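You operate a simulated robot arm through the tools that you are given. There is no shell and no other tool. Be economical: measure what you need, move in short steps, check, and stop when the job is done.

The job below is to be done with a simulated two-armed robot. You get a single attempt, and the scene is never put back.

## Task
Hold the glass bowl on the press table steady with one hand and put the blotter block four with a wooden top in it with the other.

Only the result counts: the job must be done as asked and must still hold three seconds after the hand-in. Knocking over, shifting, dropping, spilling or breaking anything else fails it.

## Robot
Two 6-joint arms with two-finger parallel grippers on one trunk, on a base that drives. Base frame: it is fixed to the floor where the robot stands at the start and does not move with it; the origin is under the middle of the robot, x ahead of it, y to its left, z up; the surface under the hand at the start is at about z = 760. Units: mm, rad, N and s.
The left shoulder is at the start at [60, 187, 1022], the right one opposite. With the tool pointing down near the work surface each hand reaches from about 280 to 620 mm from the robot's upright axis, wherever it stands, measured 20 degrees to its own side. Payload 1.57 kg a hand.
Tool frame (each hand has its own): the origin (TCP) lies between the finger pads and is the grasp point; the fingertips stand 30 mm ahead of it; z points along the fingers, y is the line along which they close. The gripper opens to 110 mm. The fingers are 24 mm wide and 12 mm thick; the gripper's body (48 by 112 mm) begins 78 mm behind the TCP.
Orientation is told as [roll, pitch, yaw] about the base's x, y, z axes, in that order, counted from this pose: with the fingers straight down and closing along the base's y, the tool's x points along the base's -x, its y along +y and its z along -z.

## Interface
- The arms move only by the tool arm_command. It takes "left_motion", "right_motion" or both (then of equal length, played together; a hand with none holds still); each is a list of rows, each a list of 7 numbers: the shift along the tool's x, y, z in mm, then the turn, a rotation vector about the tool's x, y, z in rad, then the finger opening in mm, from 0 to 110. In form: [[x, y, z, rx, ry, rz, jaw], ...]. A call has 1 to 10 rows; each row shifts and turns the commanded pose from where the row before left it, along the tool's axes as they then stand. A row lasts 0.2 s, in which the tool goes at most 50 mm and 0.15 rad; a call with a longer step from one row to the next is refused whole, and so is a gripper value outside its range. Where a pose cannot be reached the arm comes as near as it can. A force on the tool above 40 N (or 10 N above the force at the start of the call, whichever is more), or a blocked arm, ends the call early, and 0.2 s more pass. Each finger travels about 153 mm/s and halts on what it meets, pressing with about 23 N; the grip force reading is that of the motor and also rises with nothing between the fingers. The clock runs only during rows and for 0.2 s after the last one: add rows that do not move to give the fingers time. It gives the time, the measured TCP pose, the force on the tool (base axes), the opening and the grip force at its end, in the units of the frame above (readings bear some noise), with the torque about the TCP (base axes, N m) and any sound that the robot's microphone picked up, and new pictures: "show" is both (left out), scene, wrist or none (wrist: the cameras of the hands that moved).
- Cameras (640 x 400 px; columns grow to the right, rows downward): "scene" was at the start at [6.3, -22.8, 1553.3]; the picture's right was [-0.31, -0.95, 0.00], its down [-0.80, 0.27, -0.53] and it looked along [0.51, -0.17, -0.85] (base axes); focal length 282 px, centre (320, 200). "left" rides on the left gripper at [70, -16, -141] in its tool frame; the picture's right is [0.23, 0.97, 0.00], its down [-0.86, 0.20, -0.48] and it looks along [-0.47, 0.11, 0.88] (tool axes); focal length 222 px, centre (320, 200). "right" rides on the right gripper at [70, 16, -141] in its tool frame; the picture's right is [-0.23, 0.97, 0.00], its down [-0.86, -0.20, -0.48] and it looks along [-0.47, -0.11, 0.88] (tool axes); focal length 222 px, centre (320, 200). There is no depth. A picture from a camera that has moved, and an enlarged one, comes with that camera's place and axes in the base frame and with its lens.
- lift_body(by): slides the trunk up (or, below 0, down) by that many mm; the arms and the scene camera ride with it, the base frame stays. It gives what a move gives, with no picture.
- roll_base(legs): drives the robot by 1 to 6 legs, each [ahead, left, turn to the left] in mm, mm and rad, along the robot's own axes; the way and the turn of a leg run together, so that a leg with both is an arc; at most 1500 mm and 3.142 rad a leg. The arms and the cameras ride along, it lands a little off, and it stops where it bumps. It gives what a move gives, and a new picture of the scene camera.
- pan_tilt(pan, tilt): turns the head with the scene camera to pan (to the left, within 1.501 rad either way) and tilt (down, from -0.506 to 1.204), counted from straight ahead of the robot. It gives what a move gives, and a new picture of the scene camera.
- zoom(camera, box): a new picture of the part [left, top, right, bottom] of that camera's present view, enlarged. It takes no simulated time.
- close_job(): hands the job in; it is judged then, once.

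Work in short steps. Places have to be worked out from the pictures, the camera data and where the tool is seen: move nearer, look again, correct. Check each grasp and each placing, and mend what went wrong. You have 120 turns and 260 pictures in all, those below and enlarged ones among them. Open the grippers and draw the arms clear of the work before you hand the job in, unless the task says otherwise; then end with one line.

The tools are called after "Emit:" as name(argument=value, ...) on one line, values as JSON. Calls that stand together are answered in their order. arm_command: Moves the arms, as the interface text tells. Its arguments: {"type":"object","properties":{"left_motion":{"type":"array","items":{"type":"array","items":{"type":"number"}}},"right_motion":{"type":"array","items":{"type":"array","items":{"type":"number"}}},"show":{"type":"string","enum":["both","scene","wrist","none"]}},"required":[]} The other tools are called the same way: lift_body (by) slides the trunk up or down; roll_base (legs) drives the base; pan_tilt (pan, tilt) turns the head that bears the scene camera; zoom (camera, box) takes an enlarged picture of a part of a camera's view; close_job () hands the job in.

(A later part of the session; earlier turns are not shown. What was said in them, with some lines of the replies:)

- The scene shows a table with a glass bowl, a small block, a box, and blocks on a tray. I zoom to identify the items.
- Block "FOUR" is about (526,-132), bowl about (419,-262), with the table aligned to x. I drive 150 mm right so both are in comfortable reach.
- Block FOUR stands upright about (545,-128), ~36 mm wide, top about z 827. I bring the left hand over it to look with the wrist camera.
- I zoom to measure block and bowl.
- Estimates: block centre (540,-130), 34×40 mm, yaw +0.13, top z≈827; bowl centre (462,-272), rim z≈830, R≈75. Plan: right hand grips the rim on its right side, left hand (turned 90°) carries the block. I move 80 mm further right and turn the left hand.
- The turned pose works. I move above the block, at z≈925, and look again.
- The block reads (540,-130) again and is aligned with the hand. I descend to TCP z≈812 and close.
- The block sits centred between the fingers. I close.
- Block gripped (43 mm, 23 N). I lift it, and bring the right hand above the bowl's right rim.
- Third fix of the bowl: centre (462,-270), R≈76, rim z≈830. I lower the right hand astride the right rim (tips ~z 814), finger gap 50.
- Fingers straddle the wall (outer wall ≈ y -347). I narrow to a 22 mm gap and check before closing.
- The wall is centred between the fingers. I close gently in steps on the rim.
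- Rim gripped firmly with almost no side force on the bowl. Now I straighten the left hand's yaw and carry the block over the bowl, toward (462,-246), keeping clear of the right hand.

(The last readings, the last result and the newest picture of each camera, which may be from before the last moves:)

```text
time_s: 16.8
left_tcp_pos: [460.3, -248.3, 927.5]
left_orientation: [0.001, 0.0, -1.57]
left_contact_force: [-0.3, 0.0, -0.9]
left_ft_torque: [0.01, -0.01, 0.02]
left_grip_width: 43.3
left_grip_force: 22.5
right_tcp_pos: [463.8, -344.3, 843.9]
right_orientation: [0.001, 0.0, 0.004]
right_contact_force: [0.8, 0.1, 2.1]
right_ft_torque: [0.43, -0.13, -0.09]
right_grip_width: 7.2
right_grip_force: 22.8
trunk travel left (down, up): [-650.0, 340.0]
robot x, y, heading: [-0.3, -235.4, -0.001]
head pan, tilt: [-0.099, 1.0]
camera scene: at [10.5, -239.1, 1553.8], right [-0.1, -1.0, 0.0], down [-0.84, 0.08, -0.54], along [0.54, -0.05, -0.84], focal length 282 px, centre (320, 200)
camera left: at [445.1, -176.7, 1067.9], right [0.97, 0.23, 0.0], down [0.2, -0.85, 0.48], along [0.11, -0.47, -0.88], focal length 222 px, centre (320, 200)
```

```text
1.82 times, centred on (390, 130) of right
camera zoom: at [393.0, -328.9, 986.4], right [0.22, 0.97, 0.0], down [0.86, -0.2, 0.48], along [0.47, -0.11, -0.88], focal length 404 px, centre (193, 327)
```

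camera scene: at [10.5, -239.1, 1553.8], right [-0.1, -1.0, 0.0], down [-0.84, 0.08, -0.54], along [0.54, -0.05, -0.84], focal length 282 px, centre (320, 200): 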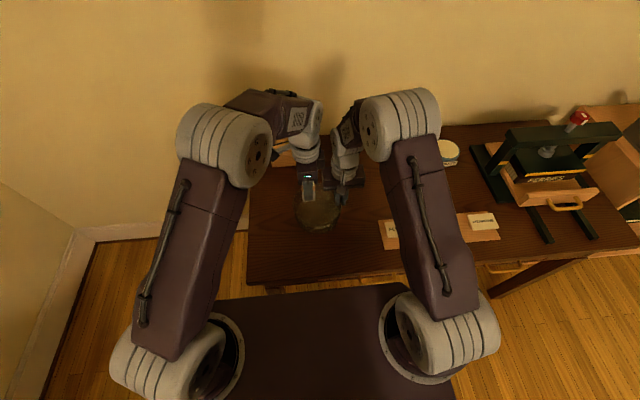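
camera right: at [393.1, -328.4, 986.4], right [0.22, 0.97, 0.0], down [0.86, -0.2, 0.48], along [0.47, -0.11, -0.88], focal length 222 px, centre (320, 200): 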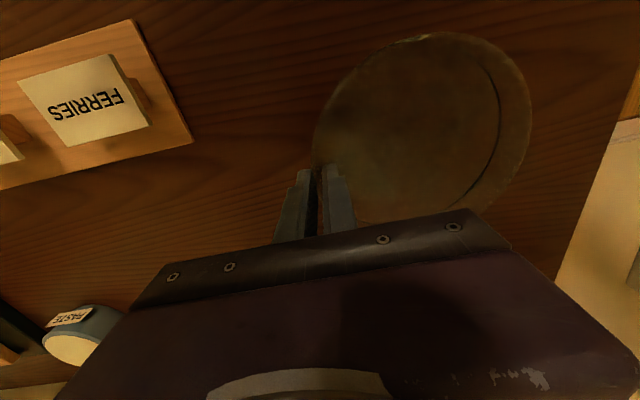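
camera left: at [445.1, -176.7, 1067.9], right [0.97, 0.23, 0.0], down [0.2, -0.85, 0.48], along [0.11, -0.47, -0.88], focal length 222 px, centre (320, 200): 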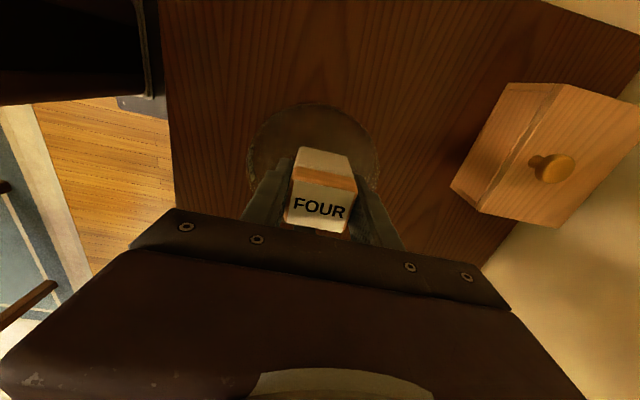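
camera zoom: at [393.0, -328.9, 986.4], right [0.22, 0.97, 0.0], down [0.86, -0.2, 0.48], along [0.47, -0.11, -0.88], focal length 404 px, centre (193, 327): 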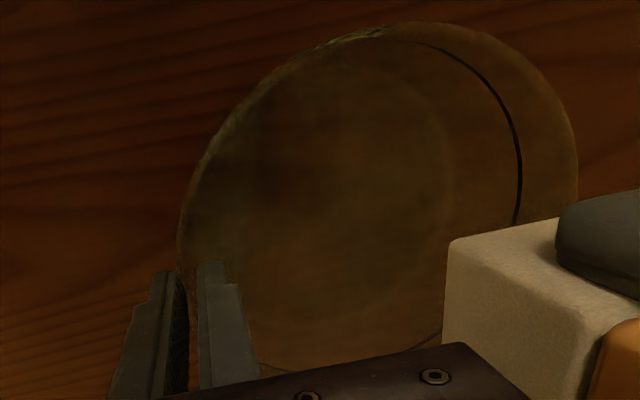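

Clear gaps between hands and the block is over the bowl. I lower to TCP z≈855 and check.

Emit:
arm_command(left_motion=[[0, 0, 20, 0, 0, 0, 25], [1, 1, 20, 0, 0, 0, 25], [0, 0, 16, 0, 0, 0, 25], [0, 0, 16, 0, 0, 0, 25], [0, 0, 0, 0, 0, 0, 25]], show="both")

Emit:
zoom(camera="scene", box=[260, 130, 380, 240])

Emit:
zoom(camera="right", box=[240, 20, 540, 240])

```text
time_s: 17.5
left_tcp_pos: [463.4, -247.2, 887.4]
left_orientation: [0.004, -0.005, -1.573]
left_contact_force: [-1.6, 2.6, 5.0]
left_ft_torque: [-0.43, 0.0, -0.12]
left_grip_width: 43.6
left_grip_force: 23.8
right_tcp_pos: [462.5, -345.0, 844.0]
right_orientation: [0.0, -0.001, 0.0]
right_contact_force: [0.7, 1.5, 2.8]
right_ft_torque: [0.37, 0.27, -0.15]
right_grip_width: 7.3
right_grip_force: 22.7
trunk travel left (down, up): [-650.0, 340.0]
robot x, y, heading: [0.2, -229.0, 0.003]
head pan, tilt: [-0.099, 1.0]
stopped in row 3 (left hand): the force on the tool passed its limit at 64 N (the readings are from after the stop); the commanded pose is now the measured one
camera scene: at [9.7, -238.7, 1553.9], right [-0.1, -1.0, 0.0], down [-0.84, 0.08, -0.54], along [0.54, -0.05, -0.84], focal length 282 px, centre (320, 200)
camera left: at [446.7, -175.9, 1027.4], right [0.97, 0.22, 0.0], down [0.2, -0.85, 0.48], along [0.11, -0.47, -0.88], focal length 222 px, centre (320, 200)
```

scene: 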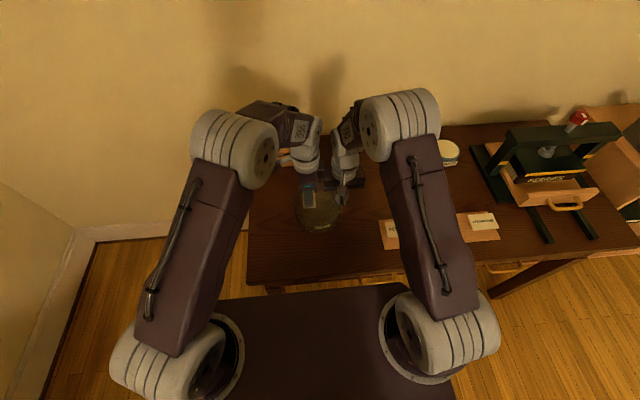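
left: 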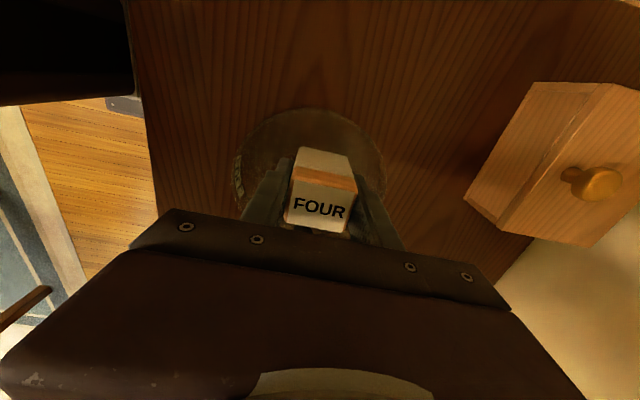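

```text
3.64 times, centred on (320, 185) of scene
camera zoom: at [9.7, -238.7, 1553.9], right [-0.1, -1.0, 0.0], down [-0.84, 0.08, -0.54], along [0.54, -0.05, -0.84], focal length 1026 px, centre (320, 254)
```

zoom: 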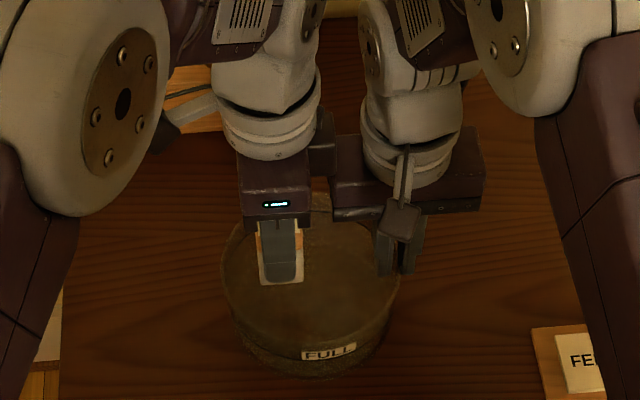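

```text
1.82 times, centred on (390, 130) of right
camera zoom: at [392.8, -328.9, 985.2], right [0.23, 0.97, 0.0], down [0.85, -0.2, 0.48], along [0.47, -0.11, -0.88], focal length 404 px, centre (193, 327)
```

zoom: 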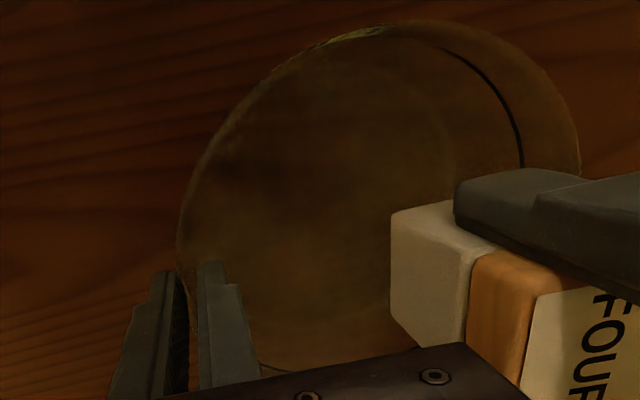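

The left hand's housing (on its -tool-x side) met the top of the right hand's body; the bowl and right hand have not moved. I raise slightly, shift 7 mm away and lean the left hand's top 0.2 rad to the left for clearance.

Emit:
arm_command(left_motion=[[3, 0, -20, 0, 0, 0, 25], [4, 0, -10, 0, 0, 0, 25], [0, 0, 0, 0, -0.1, 0, 25], [0, 0, 0, 0, -0.1, 0, 25], [0, 0, 0, 0, 0, 0, 25]], show="wrist")

Emit:
zoom(camera="scene", box=[260, 130, 380, 240])

```text
time_s: 18.7
left_tcp_pos: [464.0, -241.0, 916.5]
left_orientation: [0.006, -0.204, -1.574]
left_contact_force: [0.4, 0.3, -0.6]
left_ft_torque: [0.02, 0.02, 0.03]
left_grip_width: 43.6
left_grip_force: 23.2
right_tcp_pos: [463.1, -344.3, 844.2]
right_orientation: [-0.001, -0.003, 0.0]
right_contact_force: [1.5, 0.9, 8.6]
right_ft_torque: [0.54, 0.08, -0.08]
right_grip_width: 7.4
right_grip_force: 23.3
trunk travel left (down, up): [-650.0, 340.0]
robot x, y, heading: [0.6, -229.6, 0.004]
head pan, tilt: [-0.099, 1.0]
camera left: at [446.9, -142.5, 1040.1], right [0.97, 0.22, -0.04], down [0.19, -0.74, 0.64], along [0.11, -0.63, -0.77], focal length 222 px, centre (320, 200)
```

left: 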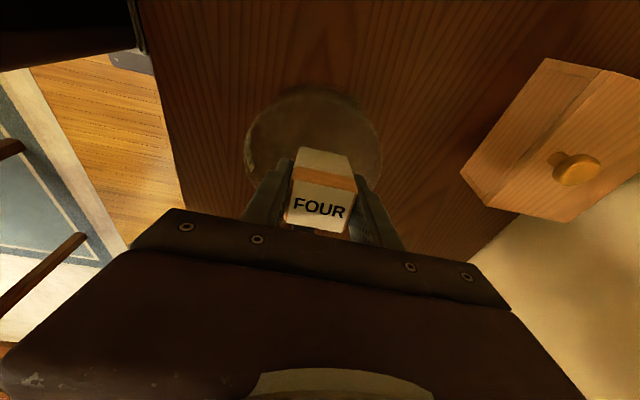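

```text
3.64 times, centred on (320, 185) of scene
camera zoom: at [9.7, -238.7, 1553.9], right [-0.1, -1.0, 0.0], down [-0.84, 0.08, -0.54], along [0.54, -0.05, -0.84], focal length 1026 px, centre (320, 254)
```

zoom: 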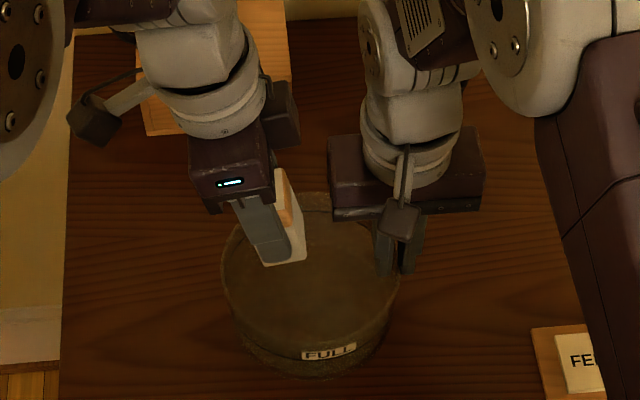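

Clear now. I lower vertically to TCP z≈860.

Emit:
arm_command(left_motion=[[2.8, 0, 13.7, 0, 0, 0, 25], [2.8, 0, 13.7, 0, 0, 0, 25], [2.8, 0, 13.7, 0, 0, 0, 25], [2.8, 0, 13.7, 0, 0, 0, 25], [0, 0, 0, 0, 0, 0, 25]], show="wrist")

Emit:
zoom(camera="scene", box=[260, 130, 380, 240])

Emit:
zoom(camera="right", box=[240, 20, 540, 240])

```text
time_s: 19.9
left_tcp_pos: [465.3, -240.3, 861.1]
left_orientation: [0.005, -0.202, -1.574]
left_contact_force: [-0.1, -0.5, -1.2]
left_ft_torque: [0.0, -0.03, 0.01]
left_grip_width: 43.6
left_grip_force: 23.1
right_tcp_pos: [463.3, -344.3, 843.5]
right_orientation: [0.0, -0.003, 0.001]
right_contact_force: [1.6, 0.1, 9.2]
right_ft_torque: [0.48, -0.11, -0.06]
right_grip_width: 7.4
right_grip_force: 23.4
trunk travel left (down, up): [-650.0, 340.0]
robot x, y, heading: [-1.1, -231.3, 0.002]
head pan, tilt: [-0.099, 1.0]
camera left: at [447.9, -142.3, 984.3], right [0.97, 0.22, -0.04], down [0.2, -0.74, 0.64], along [0.11, -0.63, -0.77], focal length 222 px, centre (320, 200)
```

left: 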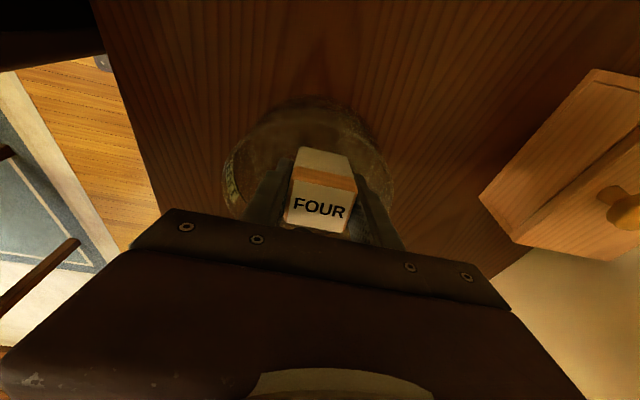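

```text
3.64 times, centred on (320, 185) of scene
camera zoom: at [9.7, -238.7, 1553.8], right [-0.1, -1.0, 0.0], down [-0.84, 0.08, -0.54], along [0.54, -0.05, -0.84], focal length 1026 px, centre (320, 254)
```

zoom: 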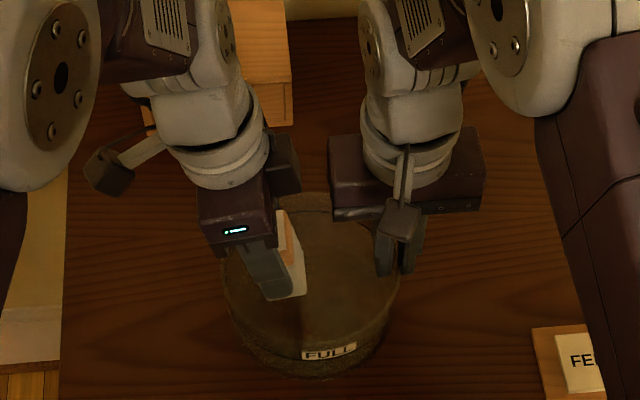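

```text
1.82 times, centred on (390, 130) of right
camera zoom: at [392.8, -329.0, 985.1], right [0.23, 0.97, 0.0], down [0.85, -0.2, 0.48], along [0.47, -0.11, -0.88], focal length 404 px, centre (193, 327)
```

zoom: 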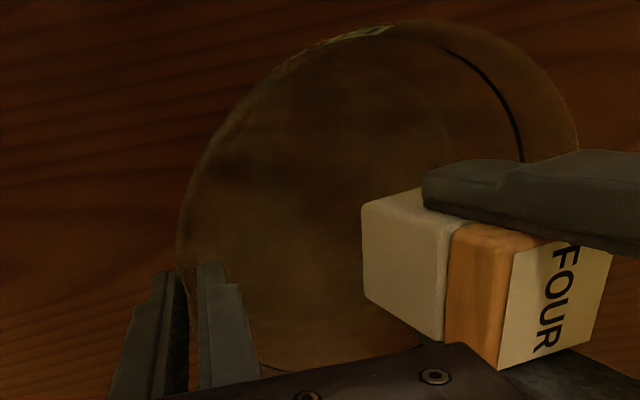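

Good. I continue down to about z 833 in gentle steps.

Emit:
arm_command(left_motion=[[1.4, 0, 6.9, 0, 0, 0, 25], [1.4, 0, 6.9, 0, 0, 0, 25], [1.4, 0, 6.9, 0, 0, 0, 25], [1.4, 0, 6.9, 0, 0, 0, 25], [0, 0, 0, 0, 0, 0, 25]], show="none")

Emit:
zoom(camera="scene", box=[260, 130, 380, 240])

Emit:
zoom(camera="right", box=[240, 20, 540, 240])

```text
time_s: 21.1
left_tcp_pos: [462.7, -240.6, 833.8]
left_orientation: [0.004, -0.202, -1.575]
left_contact_force: [-1.3, -0.2, -1.9]
left_ft_torque: [0.04, -0.02, -0.03]
left_grip_width: 43.4
left_grip_force: 23.4
right_tcp_pos: [462.7, -345.2, 843.9]
right_orientation: [0.0, -0.002, 0.003]
right_contact_force: [2.9, 0.2, 9.5]
right_ft_torque: [0.49, -0.14, -0.09]
right_grip_width: 7.2
right_grip_force: 23.0
trunk travel left (down, up): [-650.0, 340.0]
robot x, y, heading: [-4.3, -231.9, -0.0]
head pan, tilt: [-0.099, 1.0]
```

```text
3.64 times, centred on (320, 185) of scene
camera zoom: at [9.7, -238.6, 1553.8], right [-0.1, -1.0, 0.0], down [-0.84, 0.08, -0.54], along [0.54, -0.05, -0.84], focal length 1026 px, centre (320, 254)
```

zoom: 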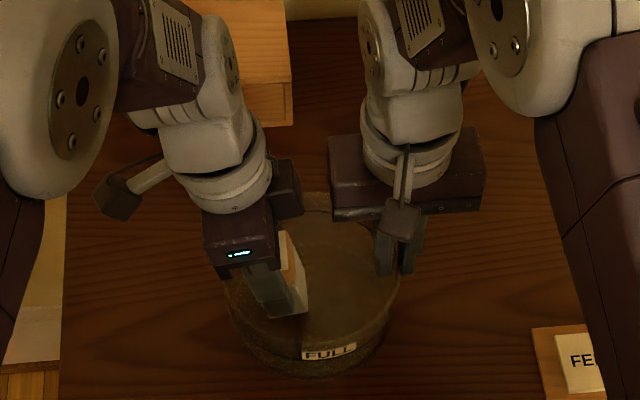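

```text
1.82 times, centred on (390, 130) of right
camera zoom: at [392.8, -329.0, 985.1], right [0.23, 0.97, 0.0], down [0.85, -0.2, 0.48], along [0.47, -0.11, -0.88], focal length 404 px, centre (193, 327)
```

zoom: 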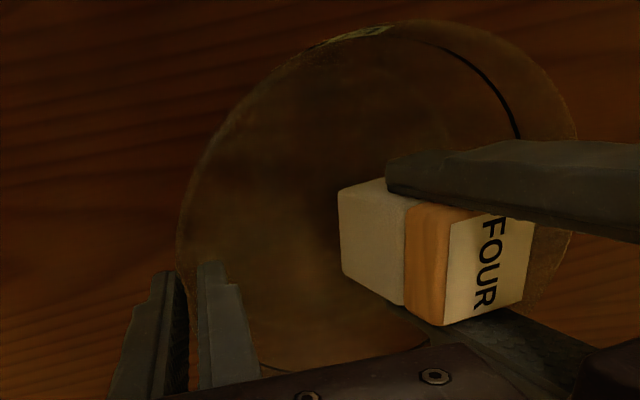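

No contact yet; no liquid seen. I descend 3 mm per row another ~12 mm and read the force.

Emit:
arm_command(left_motion=[[0.6, 0, 2.9, 0, 0, 0, 25], [0.6, 0, 2.9, 0, 0, 0, 25], [0.6, 0, 2.9, 0, 0, 0, 25], [0.6, 0, 2.9, 0, 0, 0, 25], [0, 0, 0, 0, 0, 0, 25]], show="none")

Emit:
zoom(camera="right", box=[240, 20, 540, 240])

```text
time_s: 22.3
left_tcp_pos: [463.8, -241.4, 822.1]
left_orientation: [0.009, -0.203, -1.574]
left_contact_force: [-1.9, 2.4, 25.1]
left_ft_torque: [0.29, 0.4, -0.01]
left_grip_width: 43.7
left_grip_force: 23.2
right_tcp_pos: [463.1, -343.8, 842.4]
right_orientation: [-0.002, 0.0, 0.0]
right_contact_force: [4.9, -0.2, 0.2]
right_ft_torque: [0.38, -0.47, -0.28]
right_grip_width: 7.2
right_grip_force: 22.8
trunk travel left (down, up): [-650.0, 340.0]
robot x, y, heading: [-0.6, -230.0, 0.005]
head pan, tilt: [-0.099, 1.0]
```

```text
1.82 times, centred on (390, 130) of right
camera zoom: at [391.8, -329.2, 985.2], right [0.23, 0.97, 0.0], down [0.85, -0.2, 0.48], along [0.47, -0.11, -0.88], focal length 404 px, centre (193, 327)
```

zoom: 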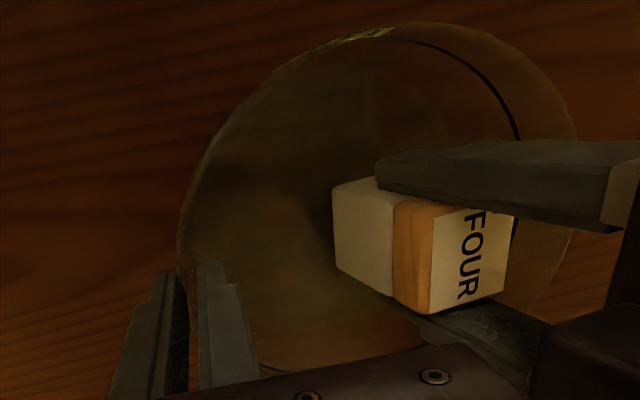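

Contact with the bowl floor (25 N). I back off ~1.5 mm to unload and open the fingers.

Emit:
arm_command(left_motion=[[-0.3, 0, -1.5, 0, 0, 0, 25], [0, 0, 0, 0, 0, 0, 42], [0, 0, 0, 0, 0, 0, 50], [0, 0, 0, 0, 0, 0, 60], [0, 0, 0, 0, 0, 0, 60]], show="wrist")

Emit:
zoom(camera="right", box=[240, 20, 540, 240])

Emit:
zoom(camera="scene", box=[260, 130, 380, 240])

```text
time_s: 23.5
left_tcp_pos: [464.0, -240.6, 821.5]
left_orientation: [0.002, -0.203, -1.575]
left_contact_force: [-3.9, -2.5, -1.4]
left_ft_torque: [0.04, 0.0, -0.09]
left_grip_width: 57.1
left_grip_force: 0.1
right_tcp_pos: [462.2, -344.9, 842.4]
right_orientation: [0.0, -0.003, 0.001]
right_contact_force: [0.7, 1.3, 7.2]
right_ft_torque: [0.53, 0.63, -0.12]
right_grip_width: 7.2
right_grip_force: 22.5
trunk travel left (down, up): [-650.0, 340.0]
robot x, y, heading: [-0.5, -229.5, 0.004]
head pan, tilt: [-0.099, 1.0]
camera left: at [446.3, -142.9, 944.8], right [0.97, 0.22, -0.04], down [0.2, -0.74, 0.64], along [0.11, -0.63, -0.77], focal length 222 px, centre (320, 200)
```

left: 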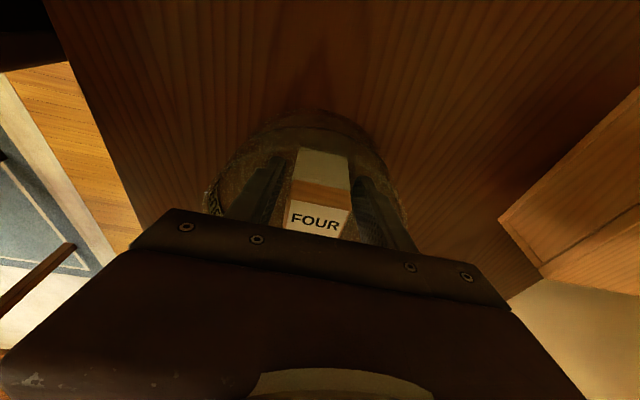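

```text
1.82 times, centred on (390, 130) of right
camera zoom: at [392.3, -329.4, 985.1], right [0.23, 0.97, 0.0], down [0.85, -0.2, 0.48], along [0.47, -0.11, -0.88], focal length 404 px, centre (193, 327)
```

zoom: 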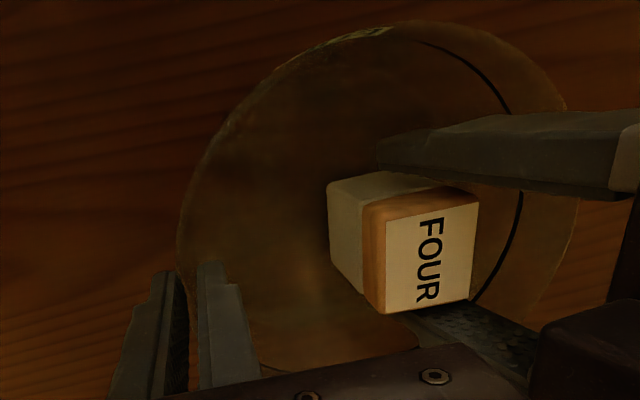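

```text
3.64 times, centred on (320, 185) of scene
camera zoom: at [9.2, -239.3, 1553.8], right [-0.1, -1.0, 0.0], down [-0.84, 0.08, -0.54], along [0.54, -0.05, -0.84], focal length 1026 px, centre (320, 254)
```

zoom: 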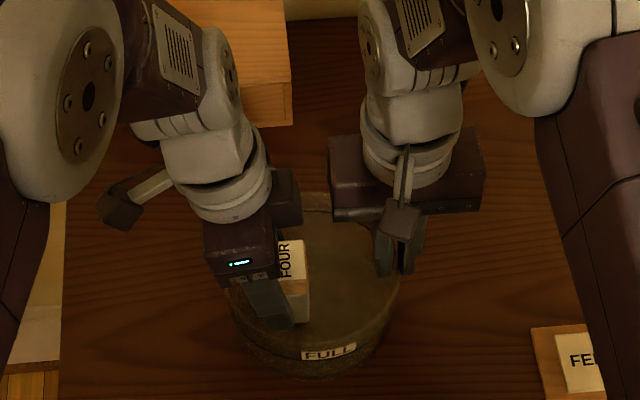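

The block stands released and upright in the bowl. I narrow slightly off the wall and withdraw the left hand straight up while the right keeps holding.

Emit:
arm_command(left_motion=[[0, 0, 0, 0, 0, 0, 53], [-1, 0, -5, 0, 0, 0, 53], [-2, 0, -10, 0, 0, 0, 53], [-3, 0, -15, 0, 0, 0, 53], [-4, 0, -20, 0, 0, 0, 53], [-4, 0, -25, 0, 0, 0, 53], [0, 0, -30, 0, 0, 0, 53], [20, 0, -30, 0, 0, 0, 53], [30, 0, -20, 0, 0, 0, 53], [0, 0, 0, 0, 0, 0, 53]], show="both")

Emit:
zoom(camera="scene", box=[260, 130, 380, 240])

Emit:
zoom(camera="right", box=[240, 20, 540, 240])

```text
time_s: 25.7
left_tcp_pos: [463.4, -173.9, 966.1]
left_orientation: [0.005, -0.201, -1.575]
left_contact_force: [0.2, -0.2, 0.5]
left_ft_torque: [0.0, -0.01, -0.01]
left_grip_width: 53.0
left_grip_force: 0.0
right_tcp_pos: [463.1, -344.0, 843.6]
right_orientation: [0.001, -0.002, 0.001]
right_contact_force: [-1.8, -0.6, 5.1]
right_ft_torque: [0.6, 0.01, -0.08]
right_grip_width: 7.6
right_grip_force: 23.6
trunk travel left (down, up): [-650.0, 340.0]
robot x, y, heading: [-0.2, -232.7, 0.005]
head pan, tilt: [-0.099, 1.0]
camera scene: at [9.6, -239.2, 1553.8], right [-0.1, -1.0, 0.0], down [-0.84, 0.08, -0.54], along [0.54, -0.05, -0.84], focal length 282 px, centre (320, 200)
camera left: at [446.6, -76.8, 1090.2], right [0.97, 0.22, -0.04], down [0.2, -0.74, 0.64], along [0.11, -0.63, -0.77], focal length 222 px, centre (320, 200)
```

scene: 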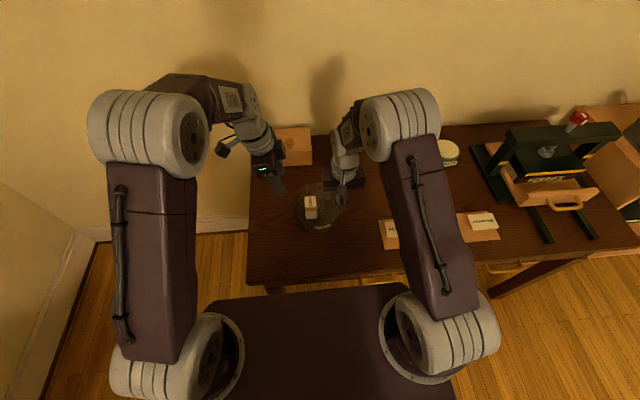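
left: 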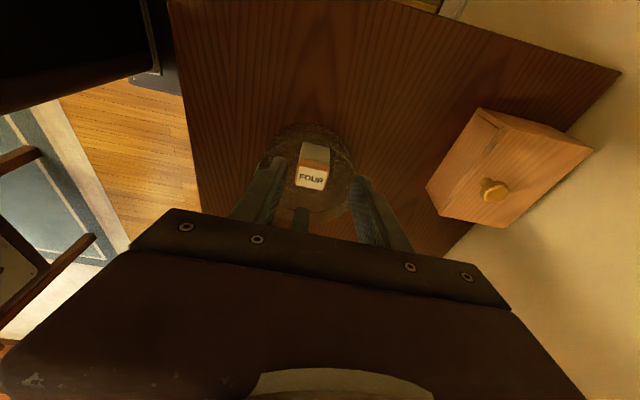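

```text
3.64 times, centred on (320, 185) of scene
camera zoom: at [9.6, -239.2, 1553.8], right [-0.1, -1.0, 0.0], down [-0.84, 0.08, -0.54], along [0.54, -0.05, -0.84], focal length 1026 px, centre (320, 254)
```

zoom: 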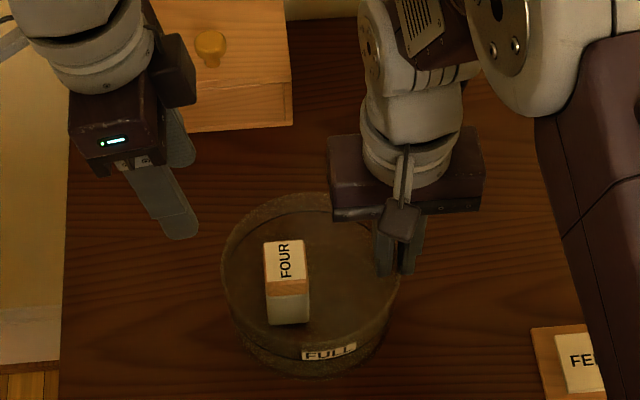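

```text
1.82 times, centred on (390, 130) of right
camera zoom: at [392.7, -329.2, 985.0], right [0.23, 0.97, 0.0], down [0.85, -0.2, 0.48], along [0.47, -0.11, -0.88], focal length 404 px, centre (193, 327)
```

zoom: 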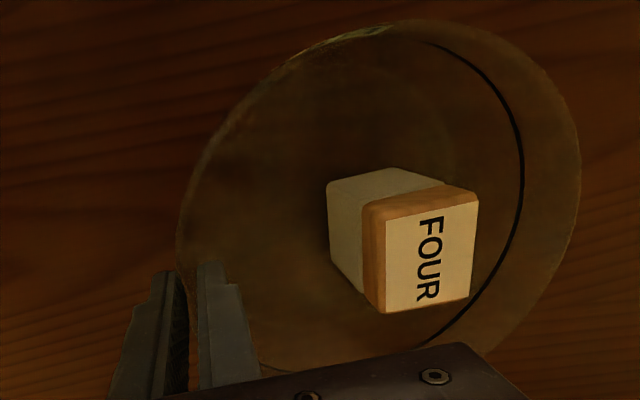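

The block stands upright in the bowl. Now I release the rim and lift the right hand straight up.

Emit:
arm_command(right_motion=[[0, 0, 0, 0, 0, 0, 12], [0, 0, 0, 0, 0, 0, 24], [0, 0, 0, 0, 0, 0, 30], [0, 0, -10, 0, 0, 0, 30], [0, 0, -20, 0, 0, 0, 30], [0, 0, -30, 0, 0, 0, 30], [0, 0, -30, 0, 0, 0, 30], [20, -30, -25, 0, 0, 0, 30], [20, -35, -20, 0, 0, 0, 30], [20, -35, 0, 0, 0, 0, 30]], show="both")

Emit:
zoom(camera="scene", box=[230, 110, 400, 240])

```text
time_s: 27.9
left_tcp_pos: [464.7, -176.3, 966.8]
left_orientation: [0.004, -0.202, -1.574]
left_contact_force: [0.3, -0.1, 0.0]
left_ft_torque: [-0.01, -0.01, 0.0]
left_grip_width: 52.9
left_grip_force: 0.1
right_tcp_pos: [406.3, -444.0, 977.6]
right_orientation: [0.002, 0.0, 0.002]
right_contact_force: [-0.4, 0.7, -0.1]
right_ft_torque: [0.06, -0.03, 0.0]
right_grip_width: 30.2
right_grip_force: 0.0
trunk travel left (down, up): [-650.0, 340.0]
robot x, y, heading: [2.2, -231.2, 0.002]
head pan, tilt: [-0.099, 1.0]
camera scene: at [10.1, -240.2, 1553.8], right [-0.1, -1.0, 0.0], down [-0.84, 0.08, -0.54], along [0.54, -0.05, -0.84], focal length 282 px, centre (320, 200)
camera right: at [335.0, -429.3, 1119.1], right [0.23, 0.97, 0.0], down [0.86, -0.2, 0.48], along [0.47, -0.11, -0.88], focal length 222 px, centre (320, 200)
```

scene: 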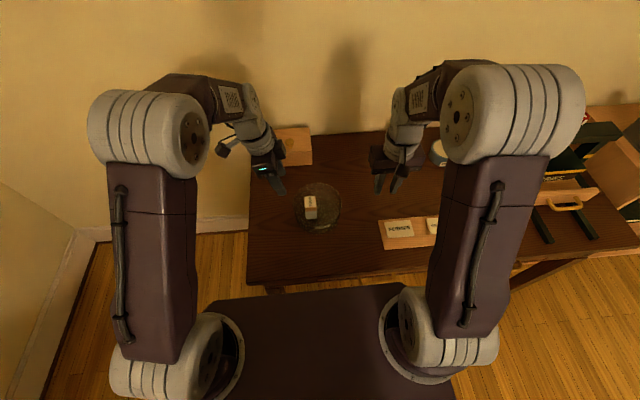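
right: 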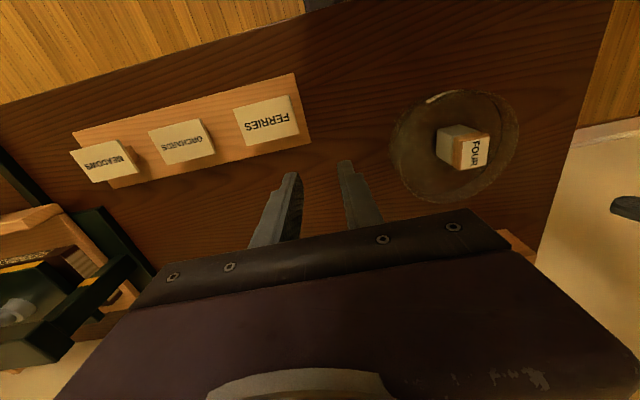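

```text
3.08 times, centred on (315, 175) of scene
camera zoom: at [10.1, -240.2, 1553.8], right [-0.1, -1.0, 0.0], down [-0.84, 0.08, -0.54], along [0.54, -0.05, -0.84], focal length 868 px, centre (335, 277)
```

zoom: 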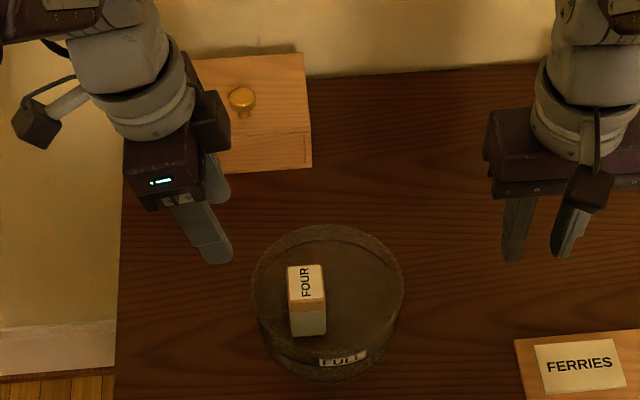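

The bowl stands in place with block FOUR upright in it, and both hands are free. I draw both hands up and open them fully.

Emit:
arm_command(left_motion=[[10, 0, -30, 0, 0, 0, 80], [10, 0, -30, 0, 0, 0, 110], [0, 0, 0, 0, 0, 0, 110]], right_motion=[[10, 0, -30, 0, 0, 0, 60], [10, 0, -30, 0, 0, 0, 100], [0, 0, 0, 0, 0, 0, 110]], show="scene")

Emit:
zoom(camera="scene", box=[270, 160, 370, 240])

```text
time_s: 28.7
left_tcp_pos: [464.8, -144.3, 1019.4]
left_orientation: [0.002, -0.202, -1.571]
left_contact_force: [0.2, -0.3, -0.7]
left_ft_torque: [-0.01, 0.02, 0.0]
left_grip_width: 110.0
left_grip_force: 0.1
right_tcp_pos: [384.2, -443.4, 1038.1]
right_orientation: [0.0, 0.003, 0.0]
right_contact_force: [0.2, -1.0, 0.0]
right_ft_torque: [-0.01, 0.03, 0.02]
right_grip_width: 110.0
right_grip_force: 0.0
trunk travel left (down, up): [-650.0, 340.0]
robot x, y, heading: [-0.8, -231.3, 0.008]
head pan, tilt: [-0.099, 1.0]
camera scene: at [12.1, -239.4, 1553.8], right [-0.1, -1.0, 0.0], down [-0.84, 0.08, -0.54], along [0.54, -0.05, -0.84], focal length 282 px, centre (320, 200)
```

scene: 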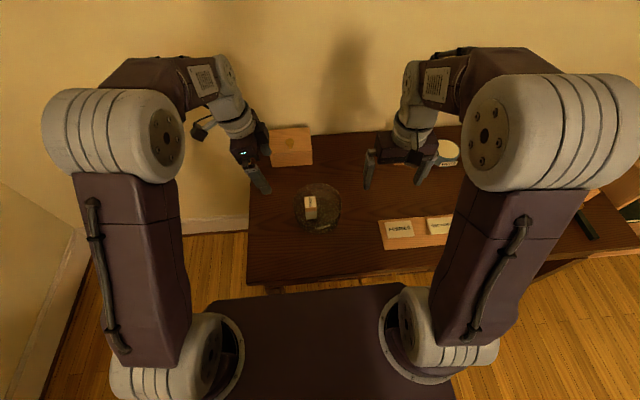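

```text
5.00 times, centred on (320, 200) of scene
camera zoom: at [12.1, -239.4, 1553.8], right [-0.1, -1.0, 0.0], down [-0.84, 0.08, -0.54], along [0.54, -0.05, -0.84], focal length 1411 px, centre (320, 200)
```

zoom: 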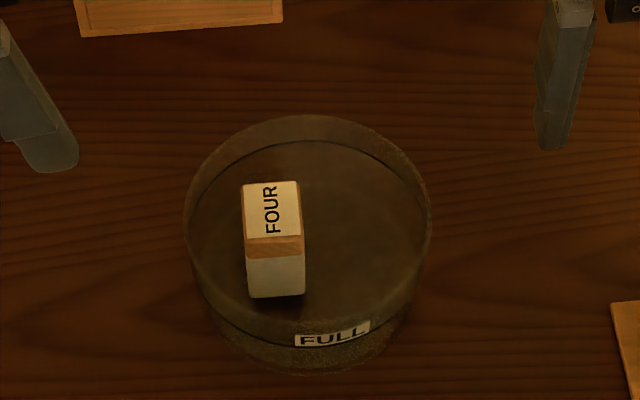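

Everything is settled and clear, so I hand the job in.

Emit:
close_job()

```text
The job is handed in.
```

Block FOUR, the one with the wooden top, is standing upright in the glass bowl: the right hand held the rim while the left put the block in, and both hands are now open and clear; the hands bumped each other once on the way down, but the bowl stayed in place.
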